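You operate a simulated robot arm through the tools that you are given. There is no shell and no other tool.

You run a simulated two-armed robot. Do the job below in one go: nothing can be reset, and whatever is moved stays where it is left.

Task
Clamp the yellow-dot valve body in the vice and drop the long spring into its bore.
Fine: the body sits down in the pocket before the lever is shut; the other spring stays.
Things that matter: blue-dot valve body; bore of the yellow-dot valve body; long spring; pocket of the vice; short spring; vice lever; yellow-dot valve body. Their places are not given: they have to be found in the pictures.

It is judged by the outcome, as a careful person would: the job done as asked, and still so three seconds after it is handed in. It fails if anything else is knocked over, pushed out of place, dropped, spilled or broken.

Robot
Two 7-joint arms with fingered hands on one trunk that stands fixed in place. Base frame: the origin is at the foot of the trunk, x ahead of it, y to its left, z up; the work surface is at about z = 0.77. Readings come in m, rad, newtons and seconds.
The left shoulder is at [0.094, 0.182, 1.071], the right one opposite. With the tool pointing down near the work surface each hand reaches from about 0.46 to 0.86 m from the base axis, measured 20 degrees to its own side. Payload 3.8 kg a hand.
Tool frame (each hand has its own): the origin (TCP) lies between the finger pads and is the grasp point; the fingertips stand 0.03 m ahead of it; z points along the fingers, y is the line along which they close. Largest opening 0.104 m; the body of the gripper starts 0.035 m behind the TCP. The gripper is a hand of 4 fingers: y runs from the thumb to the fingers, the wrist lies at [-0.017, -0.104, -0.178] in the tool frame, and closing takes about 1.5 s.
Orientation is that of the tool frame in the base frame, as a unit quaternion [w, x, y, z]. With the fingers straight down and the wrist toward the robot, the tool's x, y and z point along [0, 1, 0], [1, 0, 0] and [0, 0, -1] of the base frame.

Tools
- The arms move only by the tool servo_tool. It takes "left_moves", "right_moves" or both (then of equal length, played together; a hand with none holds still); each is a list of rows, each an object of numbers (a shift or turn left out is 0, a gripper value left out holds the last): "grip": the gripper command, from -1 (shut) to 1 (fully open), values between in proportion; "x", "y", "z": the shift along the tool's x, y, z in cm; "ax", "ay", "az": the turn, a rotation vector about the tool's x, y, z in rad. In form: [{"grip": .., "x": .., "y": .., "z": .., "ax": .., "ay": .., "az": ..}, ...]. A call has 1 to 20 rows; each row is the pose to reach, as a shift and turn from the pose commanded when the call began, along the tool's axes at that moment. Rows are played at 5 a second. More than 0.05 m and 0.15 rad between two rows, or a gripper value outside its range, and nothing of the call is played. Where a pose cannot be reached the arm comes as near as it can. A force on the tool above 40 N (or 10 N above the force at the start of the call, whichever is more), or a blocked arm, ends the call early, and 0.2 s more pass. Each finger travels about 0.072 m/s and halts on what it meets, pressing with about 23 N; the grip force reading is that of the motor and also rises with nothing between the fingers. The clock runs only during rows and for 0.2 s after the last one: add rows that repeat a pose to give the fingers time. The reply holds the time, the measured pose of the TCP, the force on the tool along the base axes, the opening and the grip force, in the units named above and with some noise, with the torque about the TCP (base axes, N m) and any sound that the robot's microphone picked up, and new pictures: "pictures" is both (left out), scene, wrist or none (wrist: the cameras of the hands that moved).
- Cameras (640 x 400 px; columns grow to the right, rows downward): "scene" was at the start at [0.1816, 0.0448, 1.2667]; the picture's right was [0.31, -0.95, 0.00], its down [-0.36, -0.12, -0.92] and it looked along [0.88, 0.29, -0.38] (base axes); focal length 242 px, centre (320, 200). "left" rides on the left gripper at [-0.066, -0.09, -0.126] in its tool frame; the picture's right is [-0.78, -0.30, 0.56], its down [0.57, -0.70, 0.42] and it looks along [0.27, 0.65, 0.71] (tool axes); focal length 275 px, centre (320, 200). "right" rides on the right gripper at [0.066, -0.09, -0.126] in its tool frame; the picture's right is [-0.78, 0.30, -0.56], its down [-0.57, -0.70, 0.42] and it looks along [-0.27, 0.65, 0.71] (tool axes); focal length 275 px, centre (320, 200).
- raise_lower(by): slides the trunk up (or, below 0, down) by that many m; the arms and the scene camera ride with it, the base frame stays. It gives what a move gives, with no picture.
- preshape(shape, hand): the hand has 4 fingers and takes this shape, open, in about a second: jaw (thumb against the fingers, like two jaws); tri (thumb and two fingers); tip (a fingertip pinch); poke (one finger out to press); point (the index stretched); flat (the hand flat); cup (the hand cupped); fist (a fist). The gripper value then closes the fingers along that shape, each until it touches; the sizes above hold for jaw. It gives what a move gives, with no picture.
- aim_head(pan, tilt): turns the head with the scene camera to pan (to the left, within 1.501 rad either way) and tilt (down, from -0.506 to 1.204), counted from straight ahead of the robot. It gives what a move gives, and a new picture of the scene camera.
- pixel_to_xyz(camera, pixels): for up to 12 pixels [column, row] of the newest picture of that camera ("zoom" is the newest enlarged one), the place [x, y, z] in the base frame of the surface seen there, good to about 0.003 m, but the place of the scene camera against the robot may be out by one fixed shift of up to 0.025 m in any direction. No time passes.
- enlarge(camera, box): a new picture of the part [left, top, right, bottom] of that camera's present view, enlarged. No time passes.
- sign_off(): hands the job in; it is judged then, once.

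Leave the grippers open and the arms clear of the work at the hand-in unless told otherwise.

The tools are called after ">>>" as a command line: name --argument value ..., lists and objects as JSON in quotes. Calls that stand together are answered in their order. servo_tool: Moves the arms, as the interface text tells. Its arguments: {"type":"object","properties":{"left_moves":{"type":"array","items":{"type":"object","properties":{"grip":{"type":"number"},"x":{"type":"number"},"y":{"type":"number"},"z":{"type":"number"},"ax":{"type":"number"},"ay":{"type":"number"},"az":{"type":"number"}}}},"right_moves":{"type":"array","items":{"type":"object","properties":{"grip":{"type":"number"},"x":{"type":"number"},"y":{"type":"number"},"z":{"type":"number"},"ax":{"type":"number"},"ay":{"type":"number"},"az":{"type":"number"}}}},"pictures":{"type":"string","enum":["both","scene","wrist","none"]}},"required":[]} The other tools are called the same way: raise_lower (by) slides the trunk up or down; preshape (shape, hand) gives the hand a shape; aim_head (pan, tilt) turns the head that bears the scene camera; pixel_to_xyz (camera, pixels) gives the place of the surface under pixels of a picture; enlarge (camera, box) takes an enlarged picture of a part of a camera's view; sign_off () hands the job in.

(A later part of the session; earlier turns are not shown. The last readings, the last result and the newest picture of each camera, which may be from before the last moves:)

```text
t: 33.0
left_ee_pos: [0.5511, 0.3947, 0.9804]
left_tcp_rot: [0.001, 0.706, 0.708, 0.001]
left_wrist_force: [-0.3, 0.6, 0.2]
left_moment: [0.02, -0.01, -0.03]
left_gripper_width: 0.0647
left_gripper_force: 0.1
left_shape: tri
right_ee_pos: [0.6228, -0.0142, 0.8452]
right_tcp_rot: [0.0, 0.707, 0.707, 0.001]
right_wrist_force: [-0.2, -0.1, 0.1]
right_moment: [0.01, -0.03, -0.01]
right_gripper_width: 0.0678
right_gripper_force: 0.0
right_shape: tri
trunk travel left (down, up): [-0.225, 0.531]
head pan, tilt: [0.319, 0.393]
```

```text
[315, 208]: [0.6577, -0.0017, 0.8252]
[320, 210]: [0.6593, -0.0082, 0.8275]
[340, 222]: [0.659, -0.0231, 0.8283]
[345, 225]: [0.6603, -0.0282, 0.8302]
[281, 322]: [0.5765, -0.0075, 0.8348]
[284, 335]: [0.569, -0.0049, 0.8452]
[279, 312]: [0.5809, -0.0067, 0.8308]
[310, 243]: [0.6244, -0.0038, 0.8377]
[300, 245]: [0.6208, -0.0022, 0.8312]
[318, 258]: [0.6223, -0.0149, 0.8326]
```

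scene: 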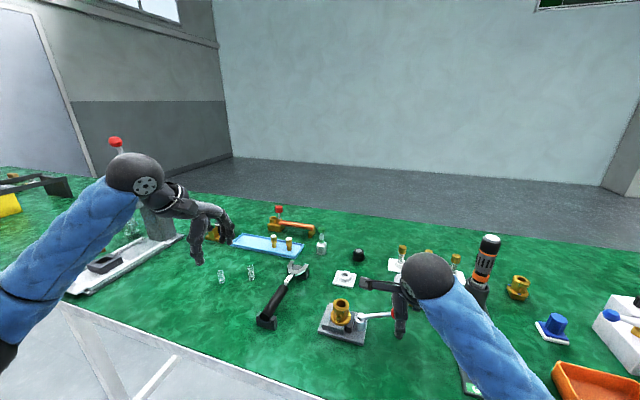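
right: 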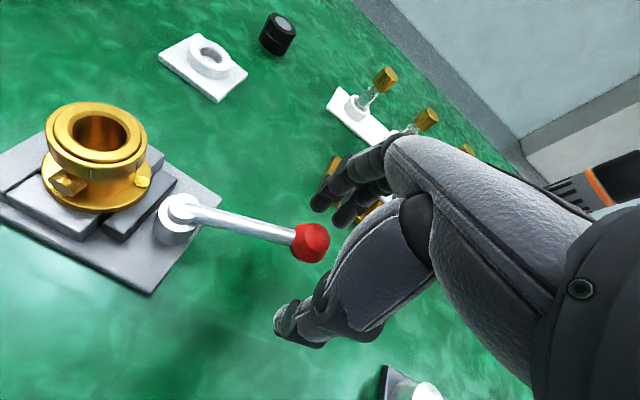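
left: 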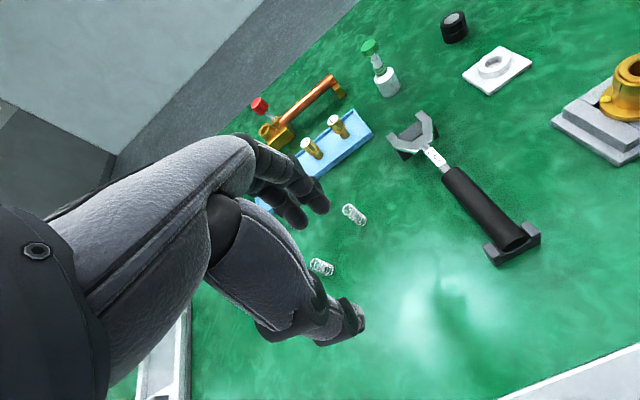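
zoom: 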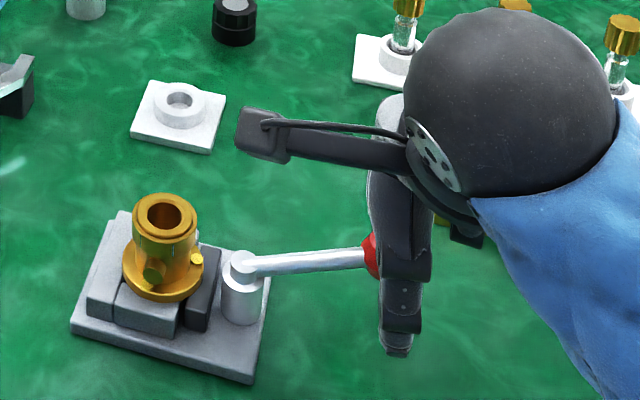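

The knob sits between the thumb (x ≈ 0.58) and the fingers (x ≈ 0.657). I'll close to a loose cage of about 4 cm without squeezing.

>>> servo_tool --right_moves '[{"grip": 0.1}, {"grip": -0.1}, {"grip": -0.2}, {"grip": -0.2}, {"grip": -0.2}]' --pictures "wrist"

>>> enlarge --camera "right" --box '[150, 160, 400, 380]'

```text
t: 34.2
left_ee_pos: [0.5519, 0.3954, 0.9807]
left_tcp_rot: [0.0, 0.705, 0.709, 0.0]
left_wrist_force: [0.4, -0.5, -0.4]
left_moment: [0.01, 0.02, 0.03]
left_gripper_width: 0.0647
left_gripper_force: 0.0
left_shape: tri
right_ee_pos: [0.6224, -0.0143, 0.8459]
right_tcp_rot: [0.0, 0.707, 0.707, 0.0]
right_wrist_force: [-0.1, 0.3, -0.7]
right_moment: [0.04, -0.01, 0.01]
right_gripper_width: 0.0422
right_gripper_force: 0.1
right_shape: tri
trunk travel left (down, up): [-0.225, 0.531]
head pan, tilt: [0.319, 0.393]
```

right: 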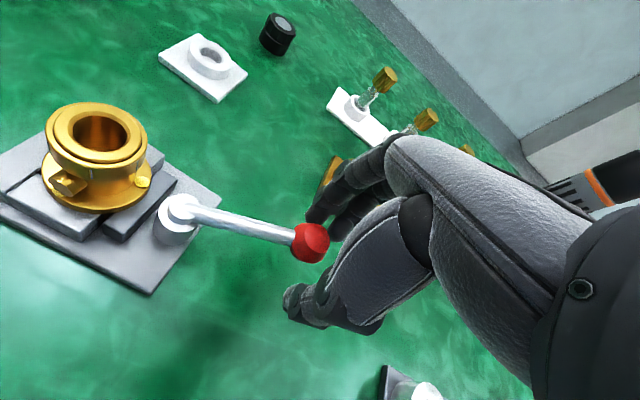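

```text
1.82 times, centred on (275, 270) of right
```

zoom: 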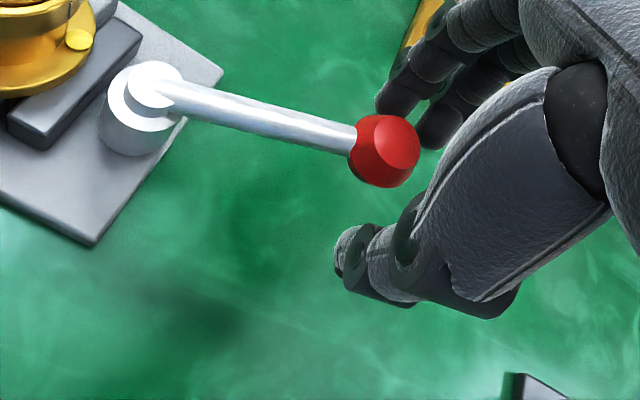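

The fingers sit just beyond the knob. First I'll test pushing gently toward the robot (−x) in small steps, watching the force.

>>> servo_tool --right_moves '[{"y": -0.2}, {"y": -0.4}, {"y": -0.6}, {"y": -0.6}]' --pictures "wrist"

>>> servo_tool --right_moves '[{"y": -0.15}, {"y": -0.3}, {"y": -0.3}]' --pictures "wrist"

```text
t: 35.2
left_ee_pos: [0.5515, 0.3944, 0.9798]
left_tcp_rot: [-0.001, 0.706, 0.708, 0.0]
left_wrist_force: [-0.8, 0.0, 0.3]
left_moment: [0.01, 0.02, 0.01]
left_gripper_width: 0.0647
left_gripper_force: 0.0
left_shape: tri
right_ee_pos: [0.6181, -0.0127, 0.8482]
right_tcp_rot: [-0.001, 0.707, 0.707, 0.0]
right_wrist_force: [1.8, -1.3, -0.5]
right_moment: [0.0, -0.05, 0.0]
right_gripper_width: 0.0429
right_gripper_force: 0.0
right_shape: tri
trunk travel left (down, up): [-0.225, 0.531]
head pan, tilt: [0.319, 0.393]
```

right: 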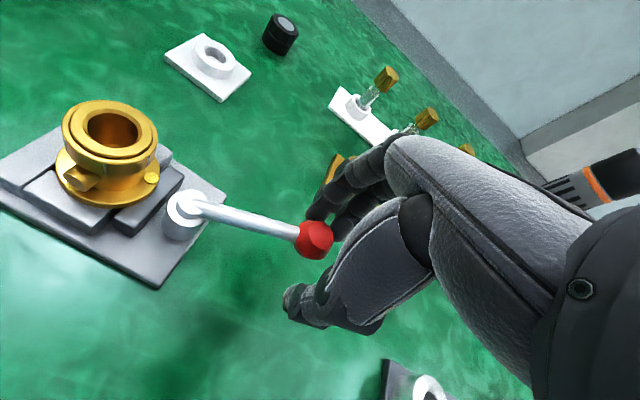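

```text
t: 36.0
left_ee_pos: [0.5505, 0.3958, 0.9811]
left_tcp_rot: [0.0, 0.706, 0.709, 0.0]
left_wrist_force: [-0.1, 0.3, -0.1]
left_moment: [-0.02, 0.04, 0.02]
left_gripper_width: 0.0643
left_gripper_force: 0.0
left_shape: tri
right_ee_pos: [0.6146, -0.0122, 0.8468]
right_tcp_rot: [0.0, 0.707, 0.707, -0.001]
right_wrist_force: [1.9, -0.7, -0.5]
right_moment: [-0.02, -0.02, -0.03]
right_gripper_width: 0.043
right_gripper_force: 0.1
right_shape: tri
trunk travel left (down, up): [-0.225, 0.531]
head pan, tilt: [0.319, 0.393]
```

right: 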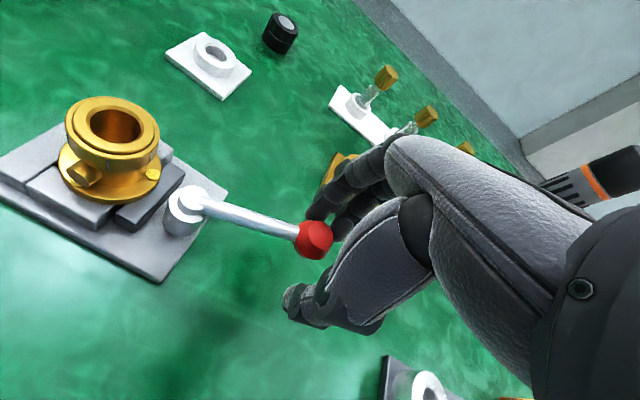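

Force is about 1.9 N and the knob stays against the finger. I'll check whether the lever is turning, or whether the vice itself is moving.

>>> pixel_to_xyz --camera "right" --pixels '[[187, 197], [312, 240], [302, 235], [325, 245], [228, 191], [160, 281], [240, 214], [112, 125]]'

>>> enlarge --camera "scene" --box '[310, 270, 410, 350]'

```text
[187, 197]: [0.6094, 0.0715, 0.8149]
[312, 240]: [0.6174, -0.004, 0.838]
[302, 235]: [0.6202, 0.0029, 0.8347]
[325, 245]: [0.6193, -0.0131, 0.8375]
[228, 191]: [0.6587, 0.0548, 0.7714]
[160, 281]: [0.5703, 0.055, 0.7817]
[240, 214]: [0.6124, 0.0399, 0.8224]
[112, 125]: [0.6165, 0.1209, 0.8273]
```

```text
5.00 times, centred on (360, 310) of scene
```

zoom: 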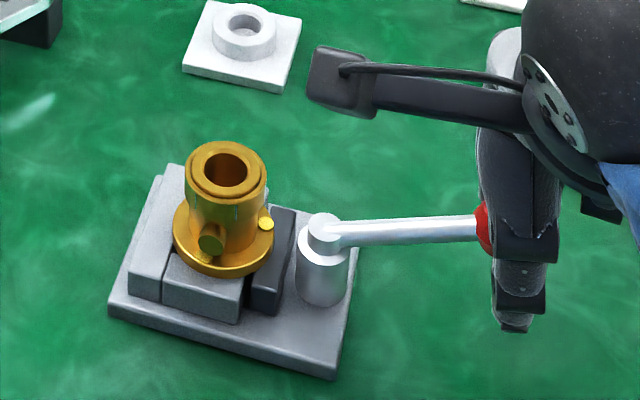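

The vice hasn't moved and the lever turned slightly, so −x is a free direction. I'll continue along the lever's arc, watching the jaw and the force.

>>> servo_tool --right_moves '[{"y": -0.5}, {"y": -1.0}, {"y": -1.5, "x": 0.05}, {"y": -2.0, "x": 0.1}, {"y": -2.5, "x": 0.15}, {"y": -3.0, "x": 0.25}, {"y": -3.0, "x": 0.25}]' --pictures "both"

>>> enlarge --camera "scene" --box '[310, 270, 410, 350]'

```text
t: 37.6
left_ee_pos: [0.5523, 0.3955, 0.9811]
left_tcp_rot: [0.0, 0.706, 0.708, -0.001]
left_wrist_force: [0.0, 0.1, -0.6]
left_moment: [-0.01, 0.0, 0.01]
left_gripper_width: 0.065
left_gripper_force: 0.0
left_shape: tri
right_ee_pos: [0.5833, -0.0114, 0.8463]
right_tcp_rot: [-0.001, 0.707, 0.708, -0.001]
right_wrist_force: [1.0, -0.2, -0.4]
right_moment: [-0.03, 0.01, -0.02]
right_gripper_width: 0.0425
right_gripper_force: 0.1
right_shape: tri
trunk travel left (down, up): [-0.225, 0.531]
head pan, tilt: [0.319, 0.393]
```

scene: 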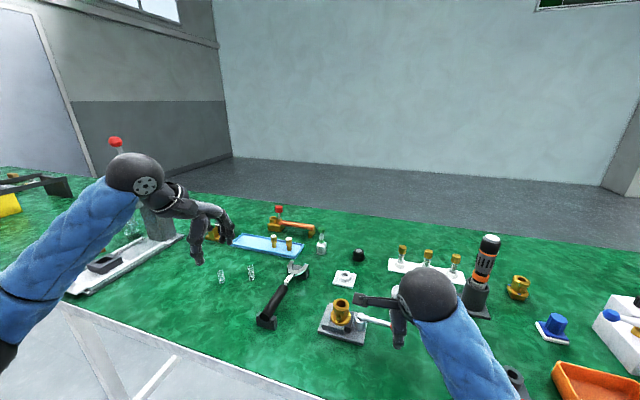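
right: 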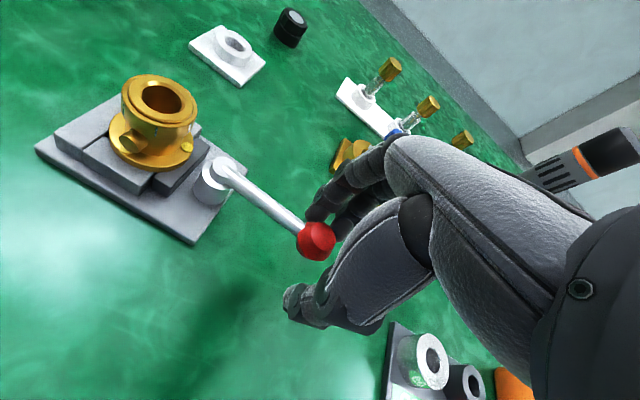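

```text
5.00 times, centred on (360, 310) of scene
```

zoom: 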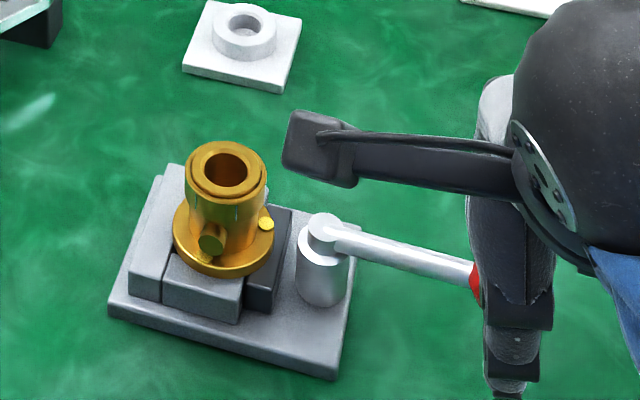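

The lever is turning and the dark jaw has started to close on the body, at only about 1 N. I'll keep following the arc.

>>> servo_tool --right_moves '[{"y": -0.5, "x": 0.15}, {"y": -0.95, "x": 0.35}, {"y": -1.35, "x": 0.6}, {"y": -1.75, "x": 0.8}, {"y": -2.1, "x": 1.05}, {"y": -2.4, "x": 1.3}, {"y": -2.4, "x": 1.3}]' --pictures "both"

>>> enlarge --camera "scene" --box '[310, 270, 410, 350]'

>>> enlarge --camera "right" --box '[100, 60, 400, 340]'

```text
t: 39.2
left_ee_pos: [0.5515, 0.3944, 0.9796]
left_tcp_rot: [0.0, 0.706, 0.708, 0.0]
left_wrist_force: [-0.3, 0.3, -0.4]
left_moment: [0.01, -0.02, 0.0]
left_gripper_width: 0.0648
left_gripper_force: 0.0
left_shape: tri
right_ee_pos: [0.5605, 0.0027, 0.8459]
right_tcp_rot: [0.0, 0.707, 0.707, 0.0]
right_wrist_force: [0.5, -2.1, 0.4]
right_moment: [-0.05, -0.08, -0.07]
right_gripper_width: 0.0422
right_gripper_force: 0.0
right_shape: tri
trunk travel left (down, up): [-0.225, 0.531]
head pan, tilt: [0.319, 0.393]
```

scene: 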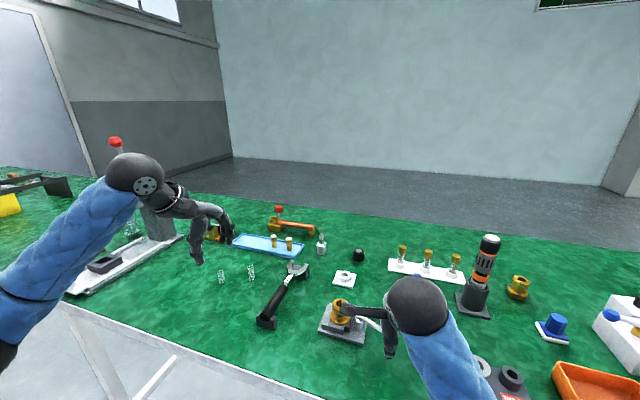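
right: 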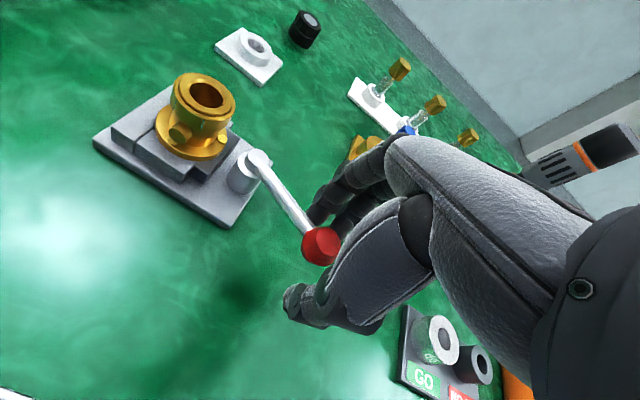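

```text
5.00 times, centred on (360, 310) of scene
```

zoom: 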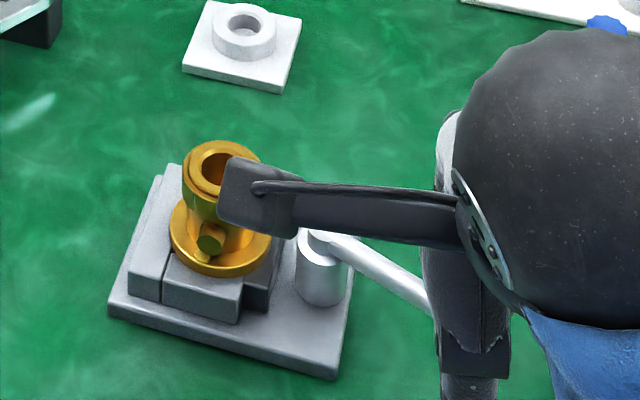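

```text
1.43 times, centred on (250, 200) of right
```

zoom: 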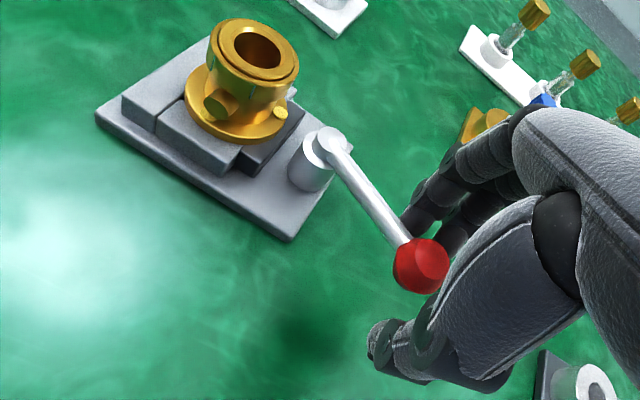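

>>> pixel_to_xyz --camera "right" --pixels '[[257, 160], [320, 245], [310, 235], [333, 250], [280, 190], [245, 180], [205, 95], [190, 130]]'

```text
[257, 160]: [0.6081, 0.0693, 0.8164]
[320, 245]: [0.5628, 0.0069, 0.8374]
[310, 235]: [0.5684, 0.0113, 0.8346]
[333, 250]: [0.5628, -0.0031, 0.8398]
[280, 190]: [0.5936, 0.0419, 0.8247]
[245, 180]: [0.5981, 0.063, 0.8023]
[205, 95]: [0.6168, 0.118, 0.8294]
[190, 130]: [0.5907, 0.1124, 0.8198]
```

The lever is at about −127° with the knob near (0.564, 0.008). I'll continue to about −150°, with the index finger pressing on the bar near the knob.

>>> servo_tool --right_moves '[{"y": -0.4, "x": 0.2}, {"y": -0.75, "x": 0.4}, {"y": -1.05, "x": 0.6}, {"y": -1.3, "x": 0.8}, {"y": -1.55, "x": 1.0}, {"y": -1.8, "x": 1.25}, {"y": -1.8, "x": 1.25}]' --pictures "both"

>>> pixel_to_xyz --camera "right" --pixels '[[320, 245]]'

>>> enlarge --camera "right" --box '[100, 60, 400, 340]'

>>> enlarge --camera "scene" --box '[310, 270, 410, 350]'

```text
t: 40.8
left_ee_pos: [0.5507, 0.3952, 0.982]
left_tcp_rot: [0.0, 0.705, 0.709, 0.0]
left_wrist_force: [0.8, 0.4, 0.5]
left_moment: [0.02, 0.01, 0.01]
left_gripper_width: 0.0646
left_gripper_force: 0.0
left_shape: tri
right_ee_pos: [0.5434, 0.014, 0.8461]
right_tcp_rot: [0.0, 0.707, 0.707, 0.0]
right_wrist_force: [0.5, -0.7, 1.1]
right_moment: [-0.02, -0.04, -0.05]
right_gripper_width: 0.0424
right_gripper_force: 0.1
right_shape: tri
trunk travel left (down, up): [-0.225, 0.531]
head pan, tilt: [0.319, 0.393]
```

scene: 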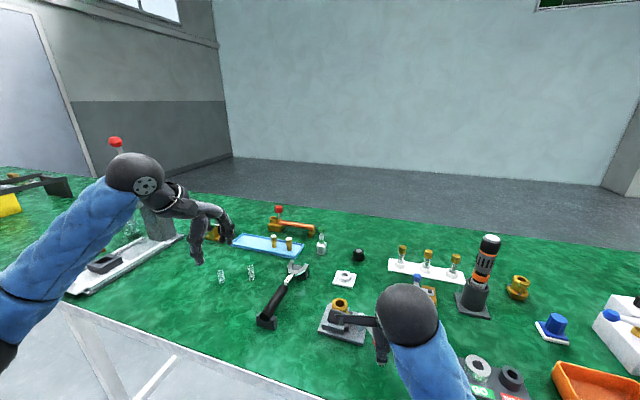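
right: 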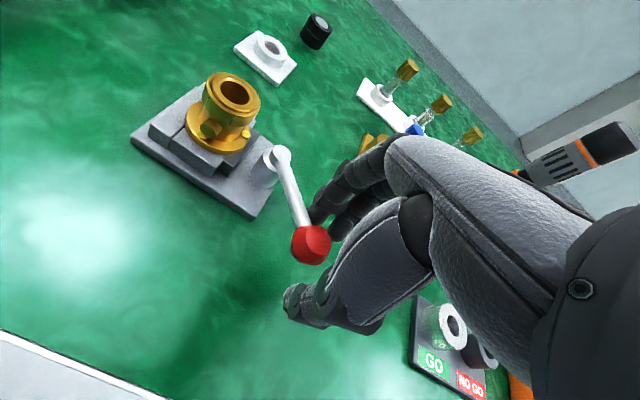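

```text
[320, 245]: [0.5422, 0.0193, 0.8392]
```

```text
1.43 times, centred on (250, 200) of right
```

zoom: 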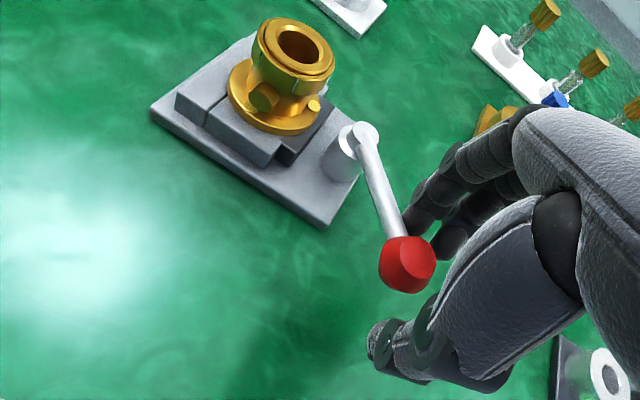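

```text
5.00 times, centred on (360, 310) of scene
```

zoom: 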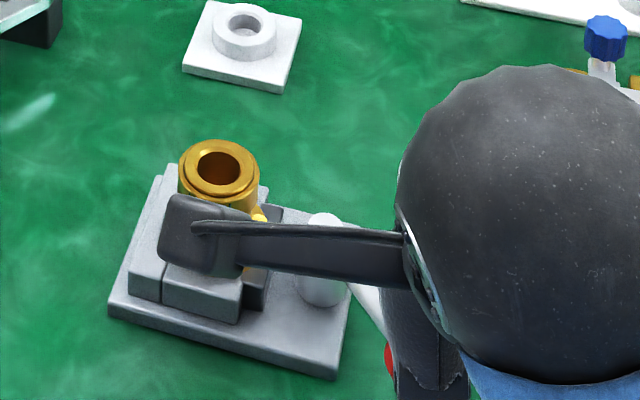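

The lever is at about −145° and the body has shifted slightly toward the fixed wall as the jaw pushes it. I'll continue to about −165°, watching the force.

>>> servo_tool --right_moves '[{"y": -0.2, "x": 0.25}, {"y": -0.4, "x": 0.5}, {"y": -0.6, "x": 0.8}, {"y": -0.8, "x": 1.1}, {"y": -0.8, "x": 1.1}]' --pictures "wrist"

>>> enlarge --camera "right" --box '[100, 60, 400, 340]'

```text
t: 42.0
left_ee_pos: [0.5515, 0.395, 0.9812]
left_tcp_rot: [0.0, 0.706, 0.708, -0.001]
left_wrist_force: [0.6, -0.5, 0.7]
left_moment: [-0.04, 0.01, 0.01]
left_gripper_width: 0.0646
left_gripper_force: 0.0
left_shape: tri
right_ee_pos: [0.5357, 0.0256, 0.847]
right_tcp_rot: [0.001, 0.707, 0.707, 0.0]
right_wrist_force: [1.3, -4.9, 1.6]
right_moment: [-0.11, -0.09, -0.17]
right_gripper_width: 0.043
right_gripper_force: 0.0
right_shape: tri
trunk travel left (down, up): [-0.225, 0.531]
head pan, tilt: [0.319, 0.393]
```

right: 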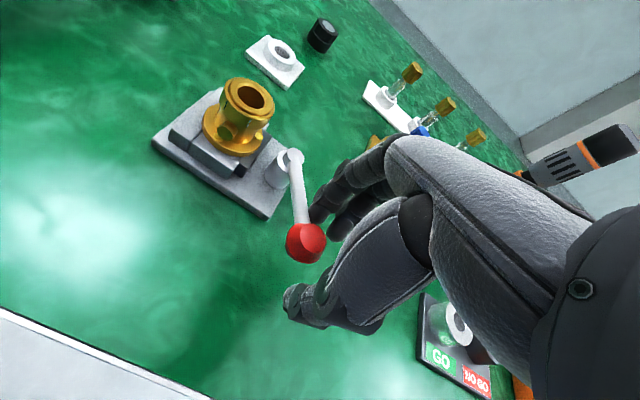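

```text
1.43 times, centred on (250, 200) of right
```

zoom: 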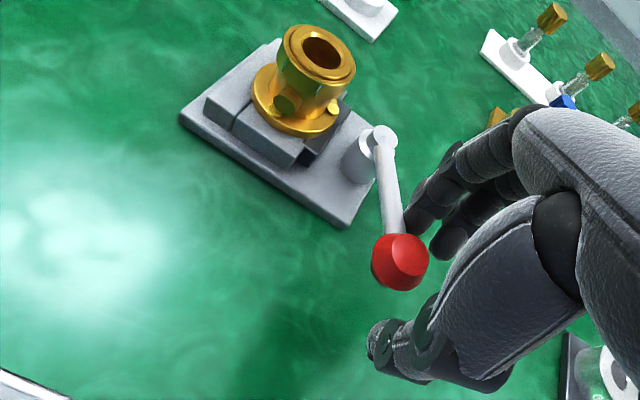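

Force on the hand has risen to about 5 N. I'll measure the lever and check the vice base against the earlier readings.

>>> pixel_to_xyz --camera "right" --pixels '[[293, 157], [305, 243], [300, 255], [320, 240], [298, 195], [155, 143], [268, 215], [240, 105], [262, 95], [225, 90]]'

>>> enlarge --camera "scene" --box '[310, 270, 410, 350]'

```text
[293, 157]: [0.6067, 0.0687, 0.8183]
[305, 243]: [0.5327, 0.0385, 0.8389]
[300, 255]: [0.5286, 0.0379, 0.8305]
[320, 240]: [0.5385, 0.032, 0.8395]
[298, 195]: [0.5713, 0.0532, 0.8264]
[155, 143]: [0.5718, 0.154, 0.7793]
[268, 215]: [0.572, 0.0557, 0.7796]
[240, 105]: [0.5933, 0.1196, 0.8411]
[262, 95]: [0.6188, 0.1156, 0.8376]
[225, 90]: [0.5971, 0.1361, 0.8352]
```

```text
5.00 times, centred on (360, 310) of scene
```

zoom: 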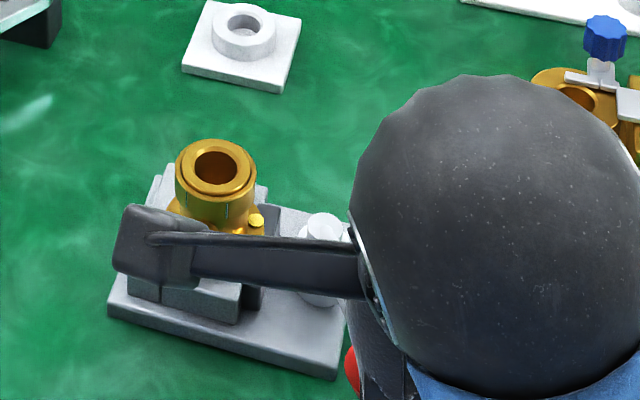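

The vice base hasn't moved and the lever is at about −159°. I'll keep pressing in small steps to finish the clamp.

>>> servo_tool --right_moves '[{"y": -0.12, "x": 0.25}, {"y": -0.2, "x": 0.45}, {"y": -0.2, "x": 0.45}]' --pictures "wrist"

>>> pixel_to_xyz --camera "right" --pixels '[[293, 157], [305, 243], [300, 255], [298, 195], [155, 143], [268, 215]]'

```text
t: 42.8
left_ee_pos: [0.5517, 0.3923, 0.9814]
left_tcp_rot: [-0.001, 0.706, 0.708, 0.0]
left_wrist_force: [0.0, -0.6, 0.5]
left_moment: [0.0, 0.01, 0.02]
left_gripper_width: 0.0648
left_gripper_force: 0.1
left_shape: tri
right_ee_pos: [0.5336, 0.0282, 0.8466]
right_tcp_rot: [0.001, 0.709, 0.706, 0.0]
right_wrist_force: [4.6, -19.9, 1.6]
right_moment: [-0.43, -0.16, -0.65]
right_gripper_width: 0.0432
right_gripper_force: 0.1
right_shape: tri
trunk travel left (down, up): [-0.225, 0.531]
head pan, tilt: [0.319, 0.393]
```

right: 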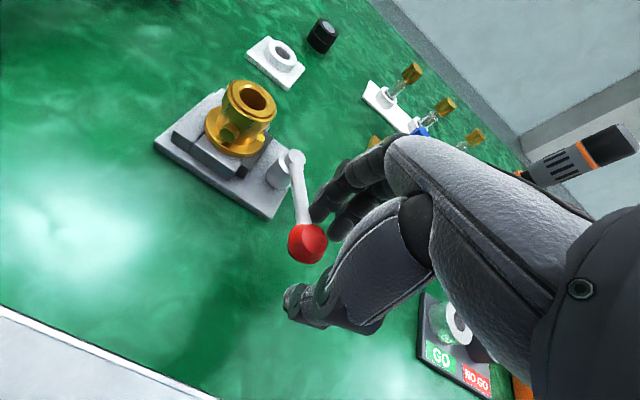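

```text
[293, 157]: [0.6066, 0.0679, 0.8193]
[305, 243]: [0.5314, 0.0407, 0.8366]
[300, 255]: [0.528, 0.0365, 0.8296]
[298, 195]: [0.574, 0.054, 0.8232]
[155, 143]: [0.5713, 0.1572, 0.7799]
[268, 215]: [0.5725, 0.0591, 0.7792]
```

Force jumped to 20 N with hardly any movement, so the lever has reached its clamped end after about 80° of travel. I'll back off now to unload it and check the vice and body.

>>> servo_tool --right_moves '[{"y": 0.1, "x": -0.3}, {"y": 0.1, "x": -0.6}, {"y": 0.1, "x": -0.8}, {"y": 0.1, "x": -0.8}]' --pictures "both"

>>> enlarge --camera "right" --box '[130, 60, 350, 280]'

>>> enlarge --camera "scene" --box '[310, 270, 410, 350]'

```text
t: 43.8
left_ee_pos: [0.5517, 0.3952, 0.979]
left_tcp_rot: [0.0, 0.706, 0.708, 0.0]
left_wrist_force: [0.3, 1.3, 1.0]
left_moment: [-0.01, 0.01, 0.01]
left_gripper_width: 0.0648
left_gripper_force: 0.0
left_shape: tri
right_ee_pos: [0.535, 0.0252, 0.8473]
right_tcp_rot: [-0.001, 0.706, 0.708, 0.001]
right_wrist_force: [1.1, -0.3, 0.3]
right_moment: [0.01, 0.01, -0.05]
right_gripper_width: 0.0427
right_gripper_force: 0.0
right_shape: tri
trunk travel left (down, up): [-0.225, 0.531]
head pan, tilt: [0.319, 0.393]
```

scene: 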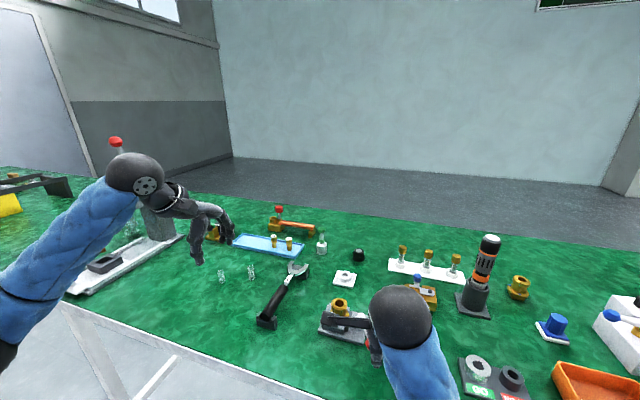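
right: 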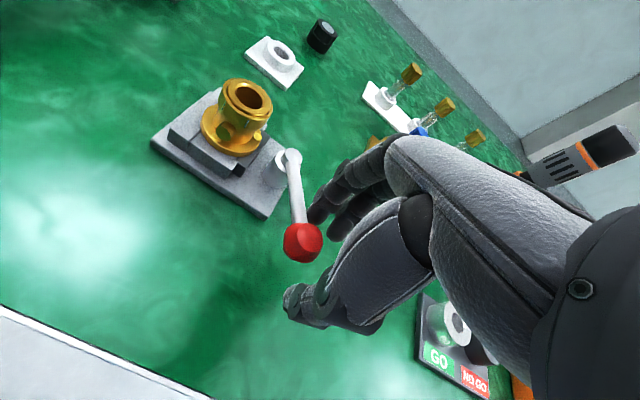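

```text
1.82 times, centred on (240, 170) of right
```

zoom: 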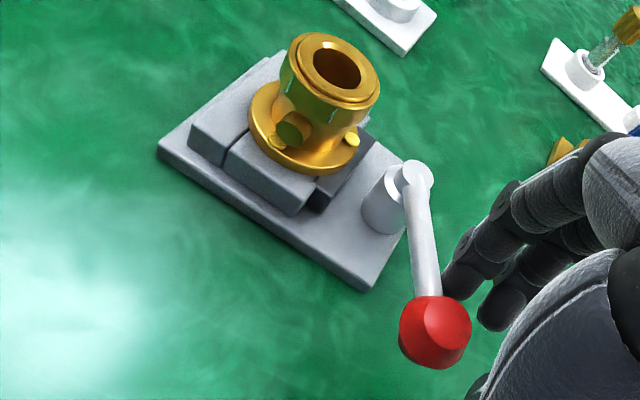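

```text
5.00 times, centred on (360, 310) of scene
```

zoom: 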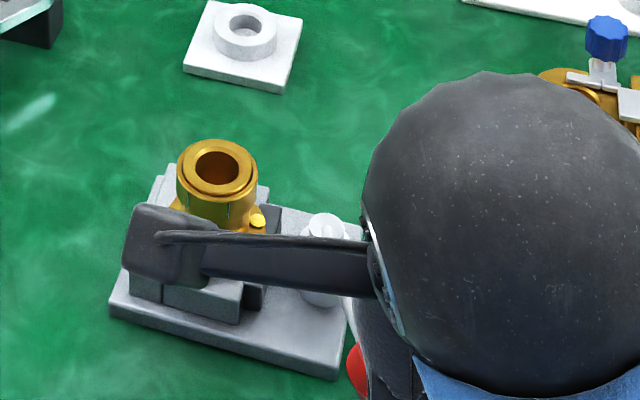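

The hand is unloaded and the vice is in place. I'll raise the right hand straight up, clear of the knob, and move it off to the right for an unobstructed look.

>>> servo_tool --right_moves '[{"z": -0.8}, {"z": -1.8}, {"z": -3.2}, {"z": -5.5}, {"z": -8}, {"z": -11}, {"z": -13, "x": -3}, {"z": -14, "x": -6.5}, {"z": -14, "x": -10}, {"z": -14, "x": -13}, {"z": -14, "x": -16}, {"z": -14, "x": -16}]' --pictures "both"

>>> enlarge --camera "scene" --box '[310, 280, 390, 350]'

>>> enlarge --camera "scene" --box '[325, 290, 370, 335]'

```text
t: 46.4
left_ee_pos: [0.5518, 0.3955, 0.9805]
left_tcp_rot: [0.0, 0.706, 0.708, 0.0]
left_wrist_force: [-0.2, -0.6, 0.0]
left_moment: [-0.02, -0.02, 0.01]
left_gripper_width: 0.0646
left_gripper_force: 0.0
left_shape: tri
right_ee_pos: [0.5832, -0.1365, 0.9489]
right_tcp_rot: [0.001, 0.707, 0.708, 0.001]
right_wrist_force: [-0.5, 0.2, -0.2]
right_moment: [0.02, -0.01, -0.01]
right_gripper_width: 0.042
right_gripper_force: 0.2
right_shape: tri
right hand out of reach, approached as far as the arm can: row 5, 6, 7, 8, 9, 10, 11, 12
trunk travel left (down, up): [-0.225, 0.531]
head pan, tilt: [0.319, 0.393]
```

scene: 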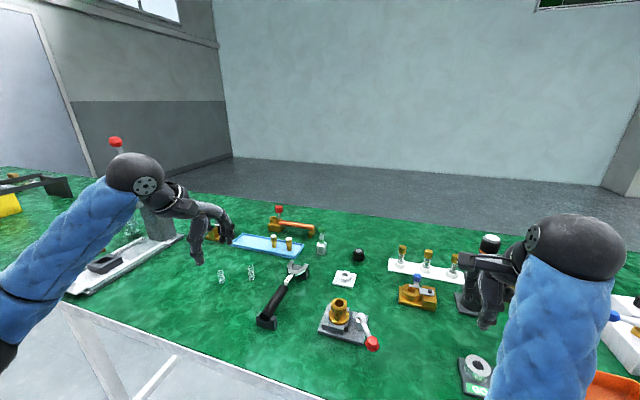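
right: 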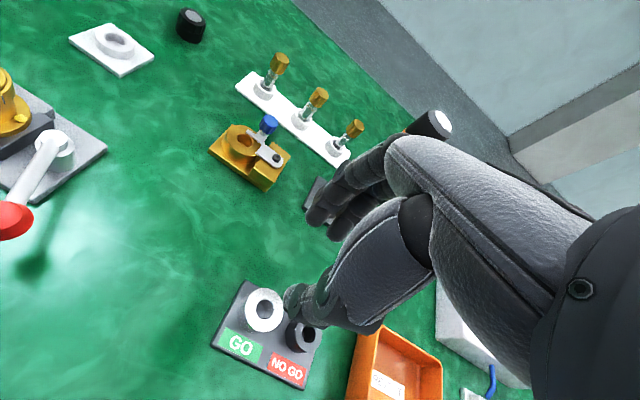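

```text
5.71 times, centred on (350, 315) of scene
```

zoom: 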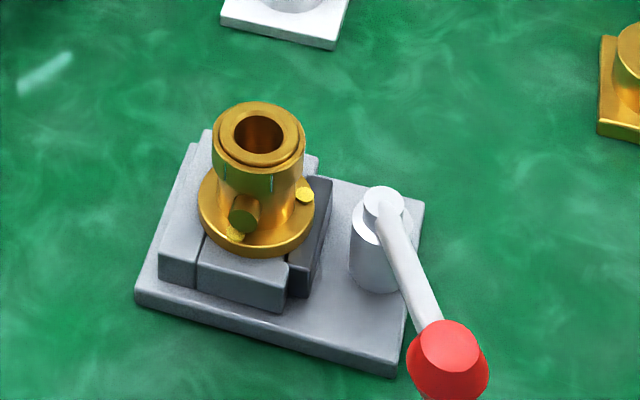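

```text
8.89 times, centred on (348, 312) of scene
```

zoom: 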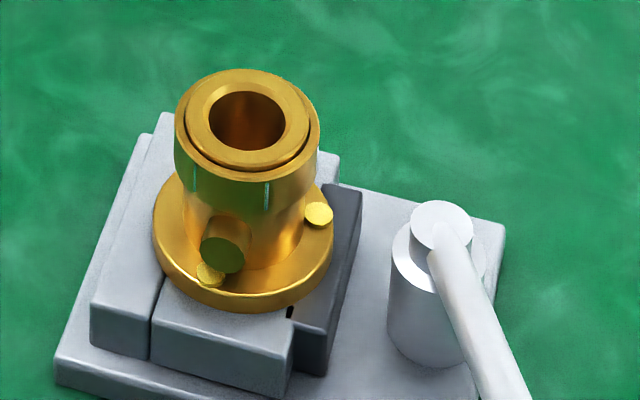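

The jaw is now up against the body and the vice base hasn't moved. I'll measure the lever angle and the body's new bore centre.

>>> pixel_to_xyz --camera "zoom" --pixels '[[442, 225], [470, 300], [500, 370], [190, 120], [305, 120], [247, 76], [247, 158], [210, 85], [288, 150], [285, 88], [210, 150], [330, 205]]'

>>> enlarge --camera "scene" --box '[350, 300, 400, 360]'

```text
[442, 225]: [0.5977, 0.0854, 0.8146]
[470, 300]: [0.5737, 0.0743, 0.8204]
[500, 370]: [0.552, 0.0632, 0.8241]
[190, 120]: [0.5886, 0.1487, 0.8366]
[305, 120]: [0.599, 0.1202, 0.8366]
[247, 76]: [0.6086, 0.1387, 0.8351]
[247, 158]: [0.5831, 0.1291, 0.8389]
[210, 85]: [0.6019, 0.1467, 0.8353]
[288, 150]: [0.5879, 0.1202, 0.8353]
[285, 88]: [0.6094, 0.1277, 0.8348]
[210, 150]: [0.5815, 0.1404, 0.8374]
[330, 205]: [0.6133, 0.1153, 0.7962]
```

```text
6.67 times, centred on (375, 330) of scene
```

zoom: 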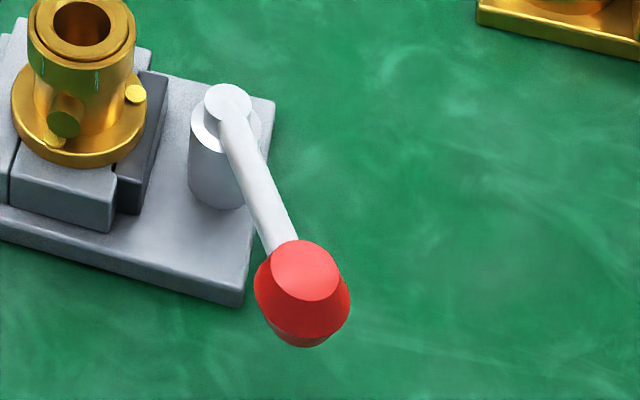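

>>> pixel_to_xyz --camera "zoom" --pixels '[[228, 103], [240, 145], [260, 195], [275, 235], [305, 268], [300, 300], [270, 290], [335, 285], [305, 335]]'

>>> pixel_to_xyz --camera "right" --pixels '[[58, 140], [50, 152], [40, 170], [28, 190], [10, 215], [12, 205]]'

>>> enlarge --camera "right" --box '[0, 50, 160, 250]'

```text
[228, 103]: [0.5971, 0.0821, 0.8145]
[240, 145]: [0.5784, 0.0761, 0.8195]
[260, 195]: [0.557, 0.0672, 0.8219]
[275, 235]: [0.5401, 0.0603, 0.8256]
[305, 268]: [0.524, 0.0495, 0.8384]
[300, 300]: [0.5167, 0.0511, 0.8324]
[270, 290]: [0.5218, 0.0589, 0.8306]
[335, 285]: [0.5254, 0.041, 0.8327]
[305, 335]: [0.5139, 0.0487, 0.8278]
```

```text
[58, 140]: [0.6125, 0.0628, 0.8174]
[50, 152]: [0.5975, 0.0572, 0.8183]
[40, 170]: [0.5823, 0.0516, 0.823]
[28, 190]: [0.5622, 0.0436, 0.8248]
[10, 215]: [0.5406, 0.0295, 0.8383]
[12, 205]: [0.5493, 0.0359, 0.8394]
```

```text
2.00 times, centred on (80, 150) of right
```

zoom: 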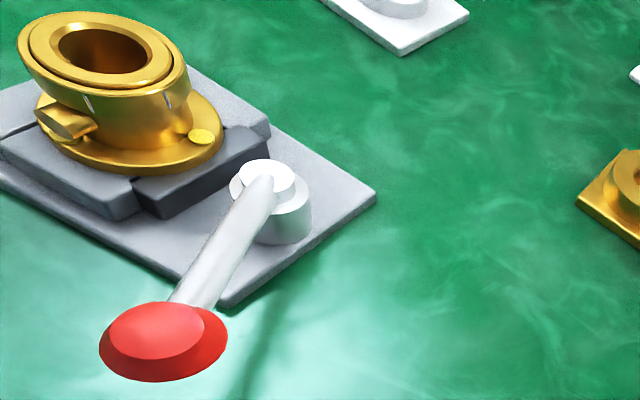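

The lever reads about −158.5°, roughly 83° from its start, and it stayed put when unloaded. To be sure it's fully shut I'll give the knob one more measured push from its right side. First I'm checking what is on the table there (the GO/NO GO block and the orange tray).

>>> pixel_to_xyz --camera "right" --pixels '[[244, 283], [213, 345], [300, 385], [265, 295], [305, 320], [302, 335], [375, 335], [320, 185], [225, 140]]'

>>> servo_tool --right_moves '[{"grip": -0.6}, {"grip": -1}, {"grip": -1}, {"grip": -1}]' --pictures "wrist"

```text
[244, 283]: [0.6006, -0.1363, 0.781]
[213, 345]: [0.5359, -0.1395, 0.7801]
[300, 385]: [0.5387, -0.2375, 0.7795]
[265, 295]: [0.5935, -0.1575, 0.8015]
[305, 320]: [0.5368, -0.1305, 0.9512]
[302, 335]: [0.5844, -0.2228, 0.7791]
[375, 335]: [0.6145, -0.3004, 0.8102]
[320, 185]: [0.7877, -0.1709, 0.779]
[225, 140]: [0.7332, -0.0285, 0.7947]
```

```text
t: 47.4
left_ee_pos: [0.5516, 0.3955, 0.9813]
left_tcp_rot: [0.0, 0.705, 0.709, 0.0]
left_wrist_force: [0.8, -0.3, 0.2]
left_moment: [0.02, -0.01, 0.04]
left_gripper_width: 0.0648
left_gripper_force: 0.1
left_shape: tri
right_ee_pos: [0.5849, -0.1356, 0.9475]
right_tcp_rot: [0.001, 0.708, 0.707, 0.002]
right_wrist_force: [0.4, 0.4, -1.0]
right_moment: [-0.01, -0.02, 0.02]
right_gripper_width: 0.0
right_gripper_force: 22.8
right_shape: tri
trunk travel left (down, up): [-0.225, 0.531]
head pan, tilt: [0.319, 0.393]
```

right: 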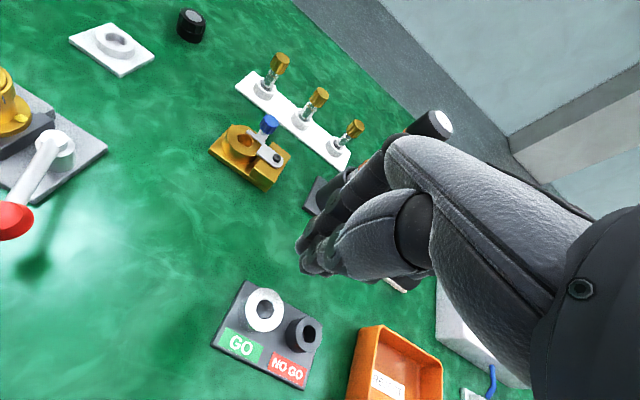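

The GO/NO GO block ends at y ≈ −0.136, so I'll shift the closed hand left to y ≈ −0.055 before lowering.

>>> servo_tool --right_moves '[{"x": 2.5}, {"x": 5, "z": 1}, {"x": 8, "z": 2}, {"x": 8, "z": 4}, {"x": 8, "z": 4}]' --pictures "wrist"

>>> enlarge --camera "right" --box '[60, 120, 360, 360]'

```text
t: 48.6
left_ee_pos: [0.552, 0.3955, 0.9804]
left_tcp_rot: [0.0, 0.705, 0.709, 0.0]
left_wrist_force: [-0.1, -0.4, 0.2]
left_moment: [0.03, -0.02, 0.0]
left_gripper_width: 0.0649
left_gripper_force: 0.2
left_shape: tri
right_ee_pos: [0.5813, -0.0514, 0.9026]
right_tcp_rot: [0.0, 0.707, 0.707, 0.0]
right_wrist_force: [0.2, -0.2, -0.7]
right_moment: [-0.03, 0.02, 0.02]
right_gripper_width: 0.0
right_gripper_force: 23.5
right_shape: tri
trunk travel left (down, up): [-0.225, 0.531]
head pan, tilt: [0.319, 0.393]
```

right: 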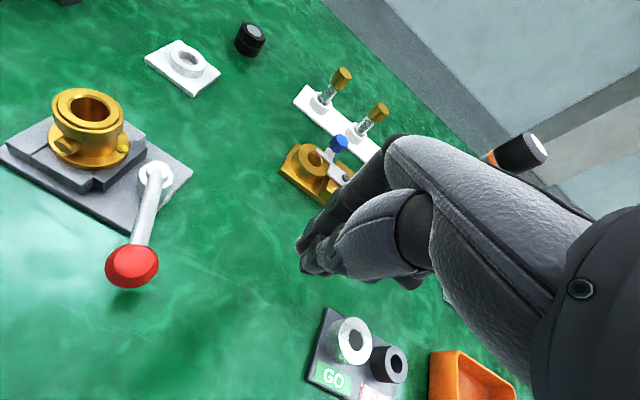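

```text
1.67 times, centred on (210, 240) of right
```

zoom: 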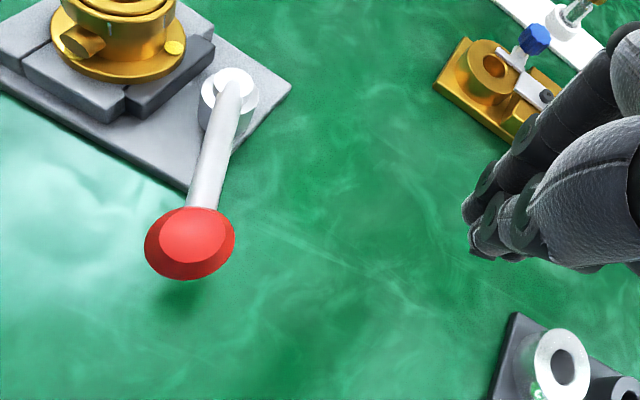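

>>> pixel_to_xyz --camera "right" --pixels '[[157, 172], [151, 195], [146, 215], [142, 238], [130, 262], [110, 267], [155, 260], [135, 283], [302, 268], [300, 245], [298, 255], [303, 272]]'

```text
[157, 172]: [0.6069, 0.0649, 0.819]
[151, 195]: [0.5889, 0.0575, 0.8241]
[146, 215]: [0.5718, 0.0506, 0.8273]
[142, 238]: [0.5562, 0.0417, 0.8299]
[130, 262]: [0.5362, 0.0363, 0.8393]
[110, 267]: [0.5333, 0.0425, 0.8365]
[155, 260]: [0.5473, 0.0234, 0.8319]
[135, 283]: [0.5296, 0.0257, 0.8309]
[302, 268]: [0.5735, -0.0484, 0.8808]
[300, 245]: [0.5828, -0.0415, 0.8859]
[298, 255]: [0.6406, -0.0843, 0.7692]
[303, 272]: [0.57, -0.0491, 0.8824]
```

I have a good view now: the lever is at about −155°, with the knob centre near (0.540, 0.034). I'll lower the closed hand to the right of the knob, not touching it yet.

>>> servo_tool --right_moves '[{"z": 1.5}, {"z": 3.5}, {"z": 5.2}, {"z": 5.2, "y": -1.5}, {"z": 5.2, "y": -3}, {"z": 5.2, "y": -4.1, "x": 1}, {"z": 5.2, "y": -4.1, "x": 1.5}, {"z": 5.2, "y": -4.1, "x": 1.5}]' --pictures "wrist"

>>> enlarge --camera "right" --box '[160, 120, 400, 320]'

```text
t: 50.1
left_ee_pos: [0.5516, 0.394, 0.9801]
left_tcp_rot: [0.0, 0.706, 0.708, -0.001]
left_wrist_force: [0.2, 0.4, 0.1]
left_moment: [-0.02, 0.02, 0.0]
left_gripper_width: 0.0647
left_gripper_force: 0.0
left_shape: tri
right_ee_pos: [0.5754, -0.0677, 0.9081]
right_tcp_rot: [0.063, 0.718, 0.693, 0.037]
right_wrist_force: [-0.1, -0.3, 0.1]
right_moment: [-0.02, 0.0, -0.02]
right_gripper_width: 0.0001
right_gripper_force: 23.2
right_shape: tri
trunk travel left (down, up): [-0.225, 0.531]
head pan, tilt: [0.319, 0.393]
stopped in row 7 (right hand): the arm was blocked; the commanded pose is now the measured one
```

right: 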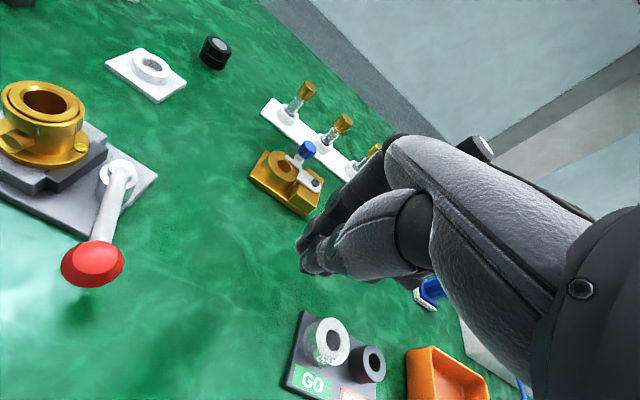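

```text
2.00 times, centred on (280, 220) of right
```

zoom: 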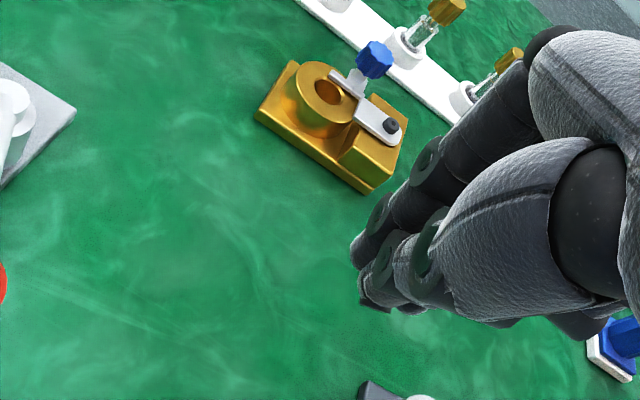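

The right arm got blocked in an awkward configuration (hand at x 0.575, z 0.908, slightly tilted). It touched nothing. I'll move it up and outward again and straighten the hand.

>>> servo_tool --right_moves '[{"y": 1, "z": -1}, {"y": 2, "z": -2, "ax": 0.05, "ay": 0.01, "az": -0.01}, {"y": 3, "z": -3, "ax": 0.1, "ay": 0.025, "az": -0.025}, {"y": 4, "z": -4, "ax": 0.141, "ay": 0.037, "az": -0.035}, {"y": 5, "z": -5, "ax": 0.141, "ay": 0.037, "az": -0.035}, {"y": 5, "z": -5, "ax": 0.141, "ay": 0.037, "az": -0.035}]' --pictures "both"

```text
t: 51.5
left_ee_pos: [0.5517, 0.3954, 0.9809]
left_tcp_rot: [-0.001, 0.706, 0.708, 0.0]
left_wrist_force: [-0.5, 0.8, 0.1]
left_moment: [0.0, 0.01, -0.02]
left_gripper_width: 0.0649
left_gripper_force: 0.1
left_shape: tri
right_ee_pos: [0.619, -0.0654, 0.9651]
right_tcp_rot: [-0.004, 0.705, 0.709, 0.0]
right_wrist_force: [-0.7, 0.1, 0.2]
right_moment: [0.0, 0.0, -0.02]
right_gripper_width: 0.0004
right_gripper_force: 24.0
right_shape: tri
trunk travel left (down, up): [-0.225, 0.531]
head pan, tilt: [0.319, 0.393]
```

scene: 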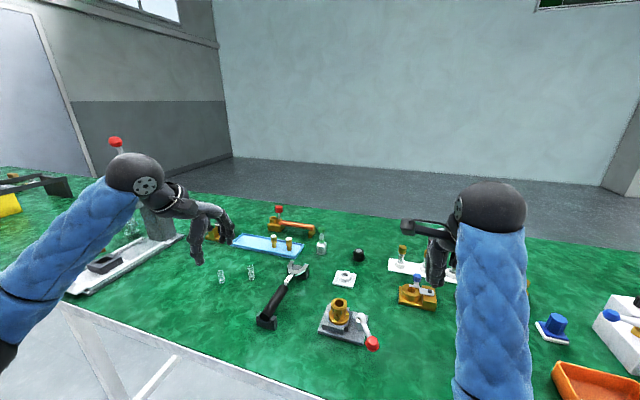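
right: 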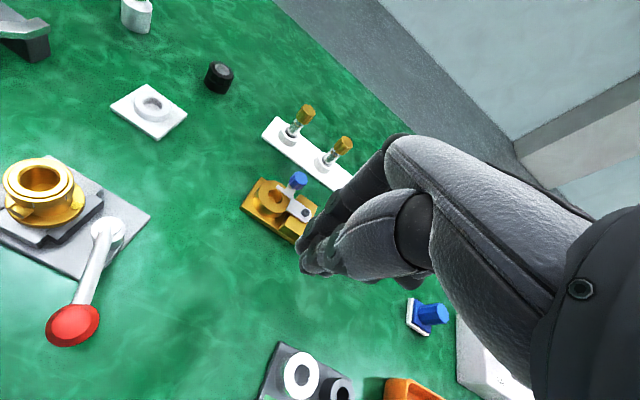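

Recovered at (0.619, −0.065, 0.965). Now I'll measure how far the dark jaw has moved, to judge the clamping.

>>> enlarge --camera "right" --box '[0, 140, 160, 290]'

```text
2.67 times, centred on (80, 215) of right
```

zoom: 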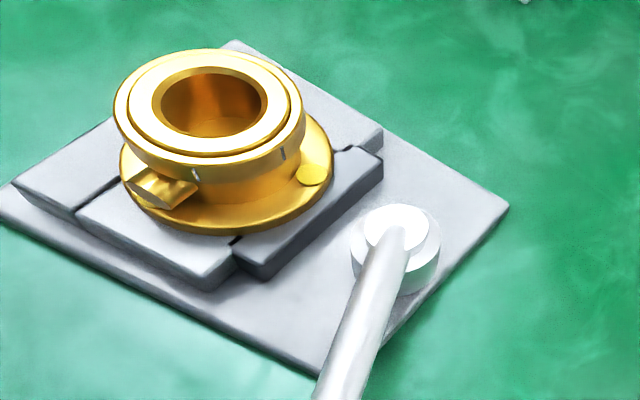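

>>> pixel_to_xyz --camera "zoom" --pixels '[[372, 165], [320, 215], [272, 260], [248, 250], [356, 155], [225, 255], [375, 135], [215, 262], [398, 225], [370, 290], [345, 350], [210, 100]]'

```text
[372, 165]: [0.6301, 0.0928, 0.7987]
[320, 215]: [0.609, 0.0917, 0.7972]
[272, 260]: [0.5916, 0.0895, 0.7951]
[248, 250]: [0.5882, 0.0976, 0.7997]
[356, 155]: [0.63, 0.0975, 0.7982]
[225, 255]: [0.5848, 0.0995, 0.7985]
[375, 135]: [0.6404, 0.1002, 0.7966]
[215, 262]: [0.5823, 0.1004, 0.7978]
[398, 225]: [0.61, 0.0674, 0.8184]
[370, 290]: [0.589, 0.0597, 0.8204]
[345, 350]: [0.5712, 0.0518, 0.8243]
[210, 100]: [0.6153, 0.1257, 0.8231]
```

>>> pixel_to_xyz --camera "zoom" --pixels '[[135, 108], [283, 115], [220, 58], [200, 150], [150, 75], [270, 148], [275, 72], [145, 138], [312, 175], [305, 190]]'

>>> enlarge --camera "scene" --box '[325, 290, 370, 335]'

```text
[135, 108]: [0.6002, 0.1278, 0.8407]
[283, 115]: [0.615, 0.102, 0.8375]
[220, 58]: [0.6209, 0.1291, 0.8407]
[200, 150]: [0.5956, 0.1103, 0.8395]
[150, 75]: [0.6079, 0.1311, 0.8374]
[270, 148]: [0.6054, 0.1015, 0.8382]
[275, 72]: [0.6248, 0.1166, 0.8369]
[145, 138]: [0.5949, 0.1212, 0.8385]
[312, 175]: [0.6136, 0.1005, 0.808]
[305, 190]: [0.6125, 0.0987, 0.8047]
```

```text
8.89 times, centred on (348, 312) of scene
```

zoom: 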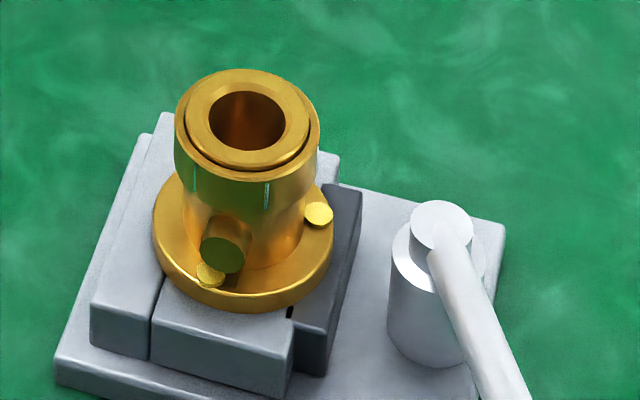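

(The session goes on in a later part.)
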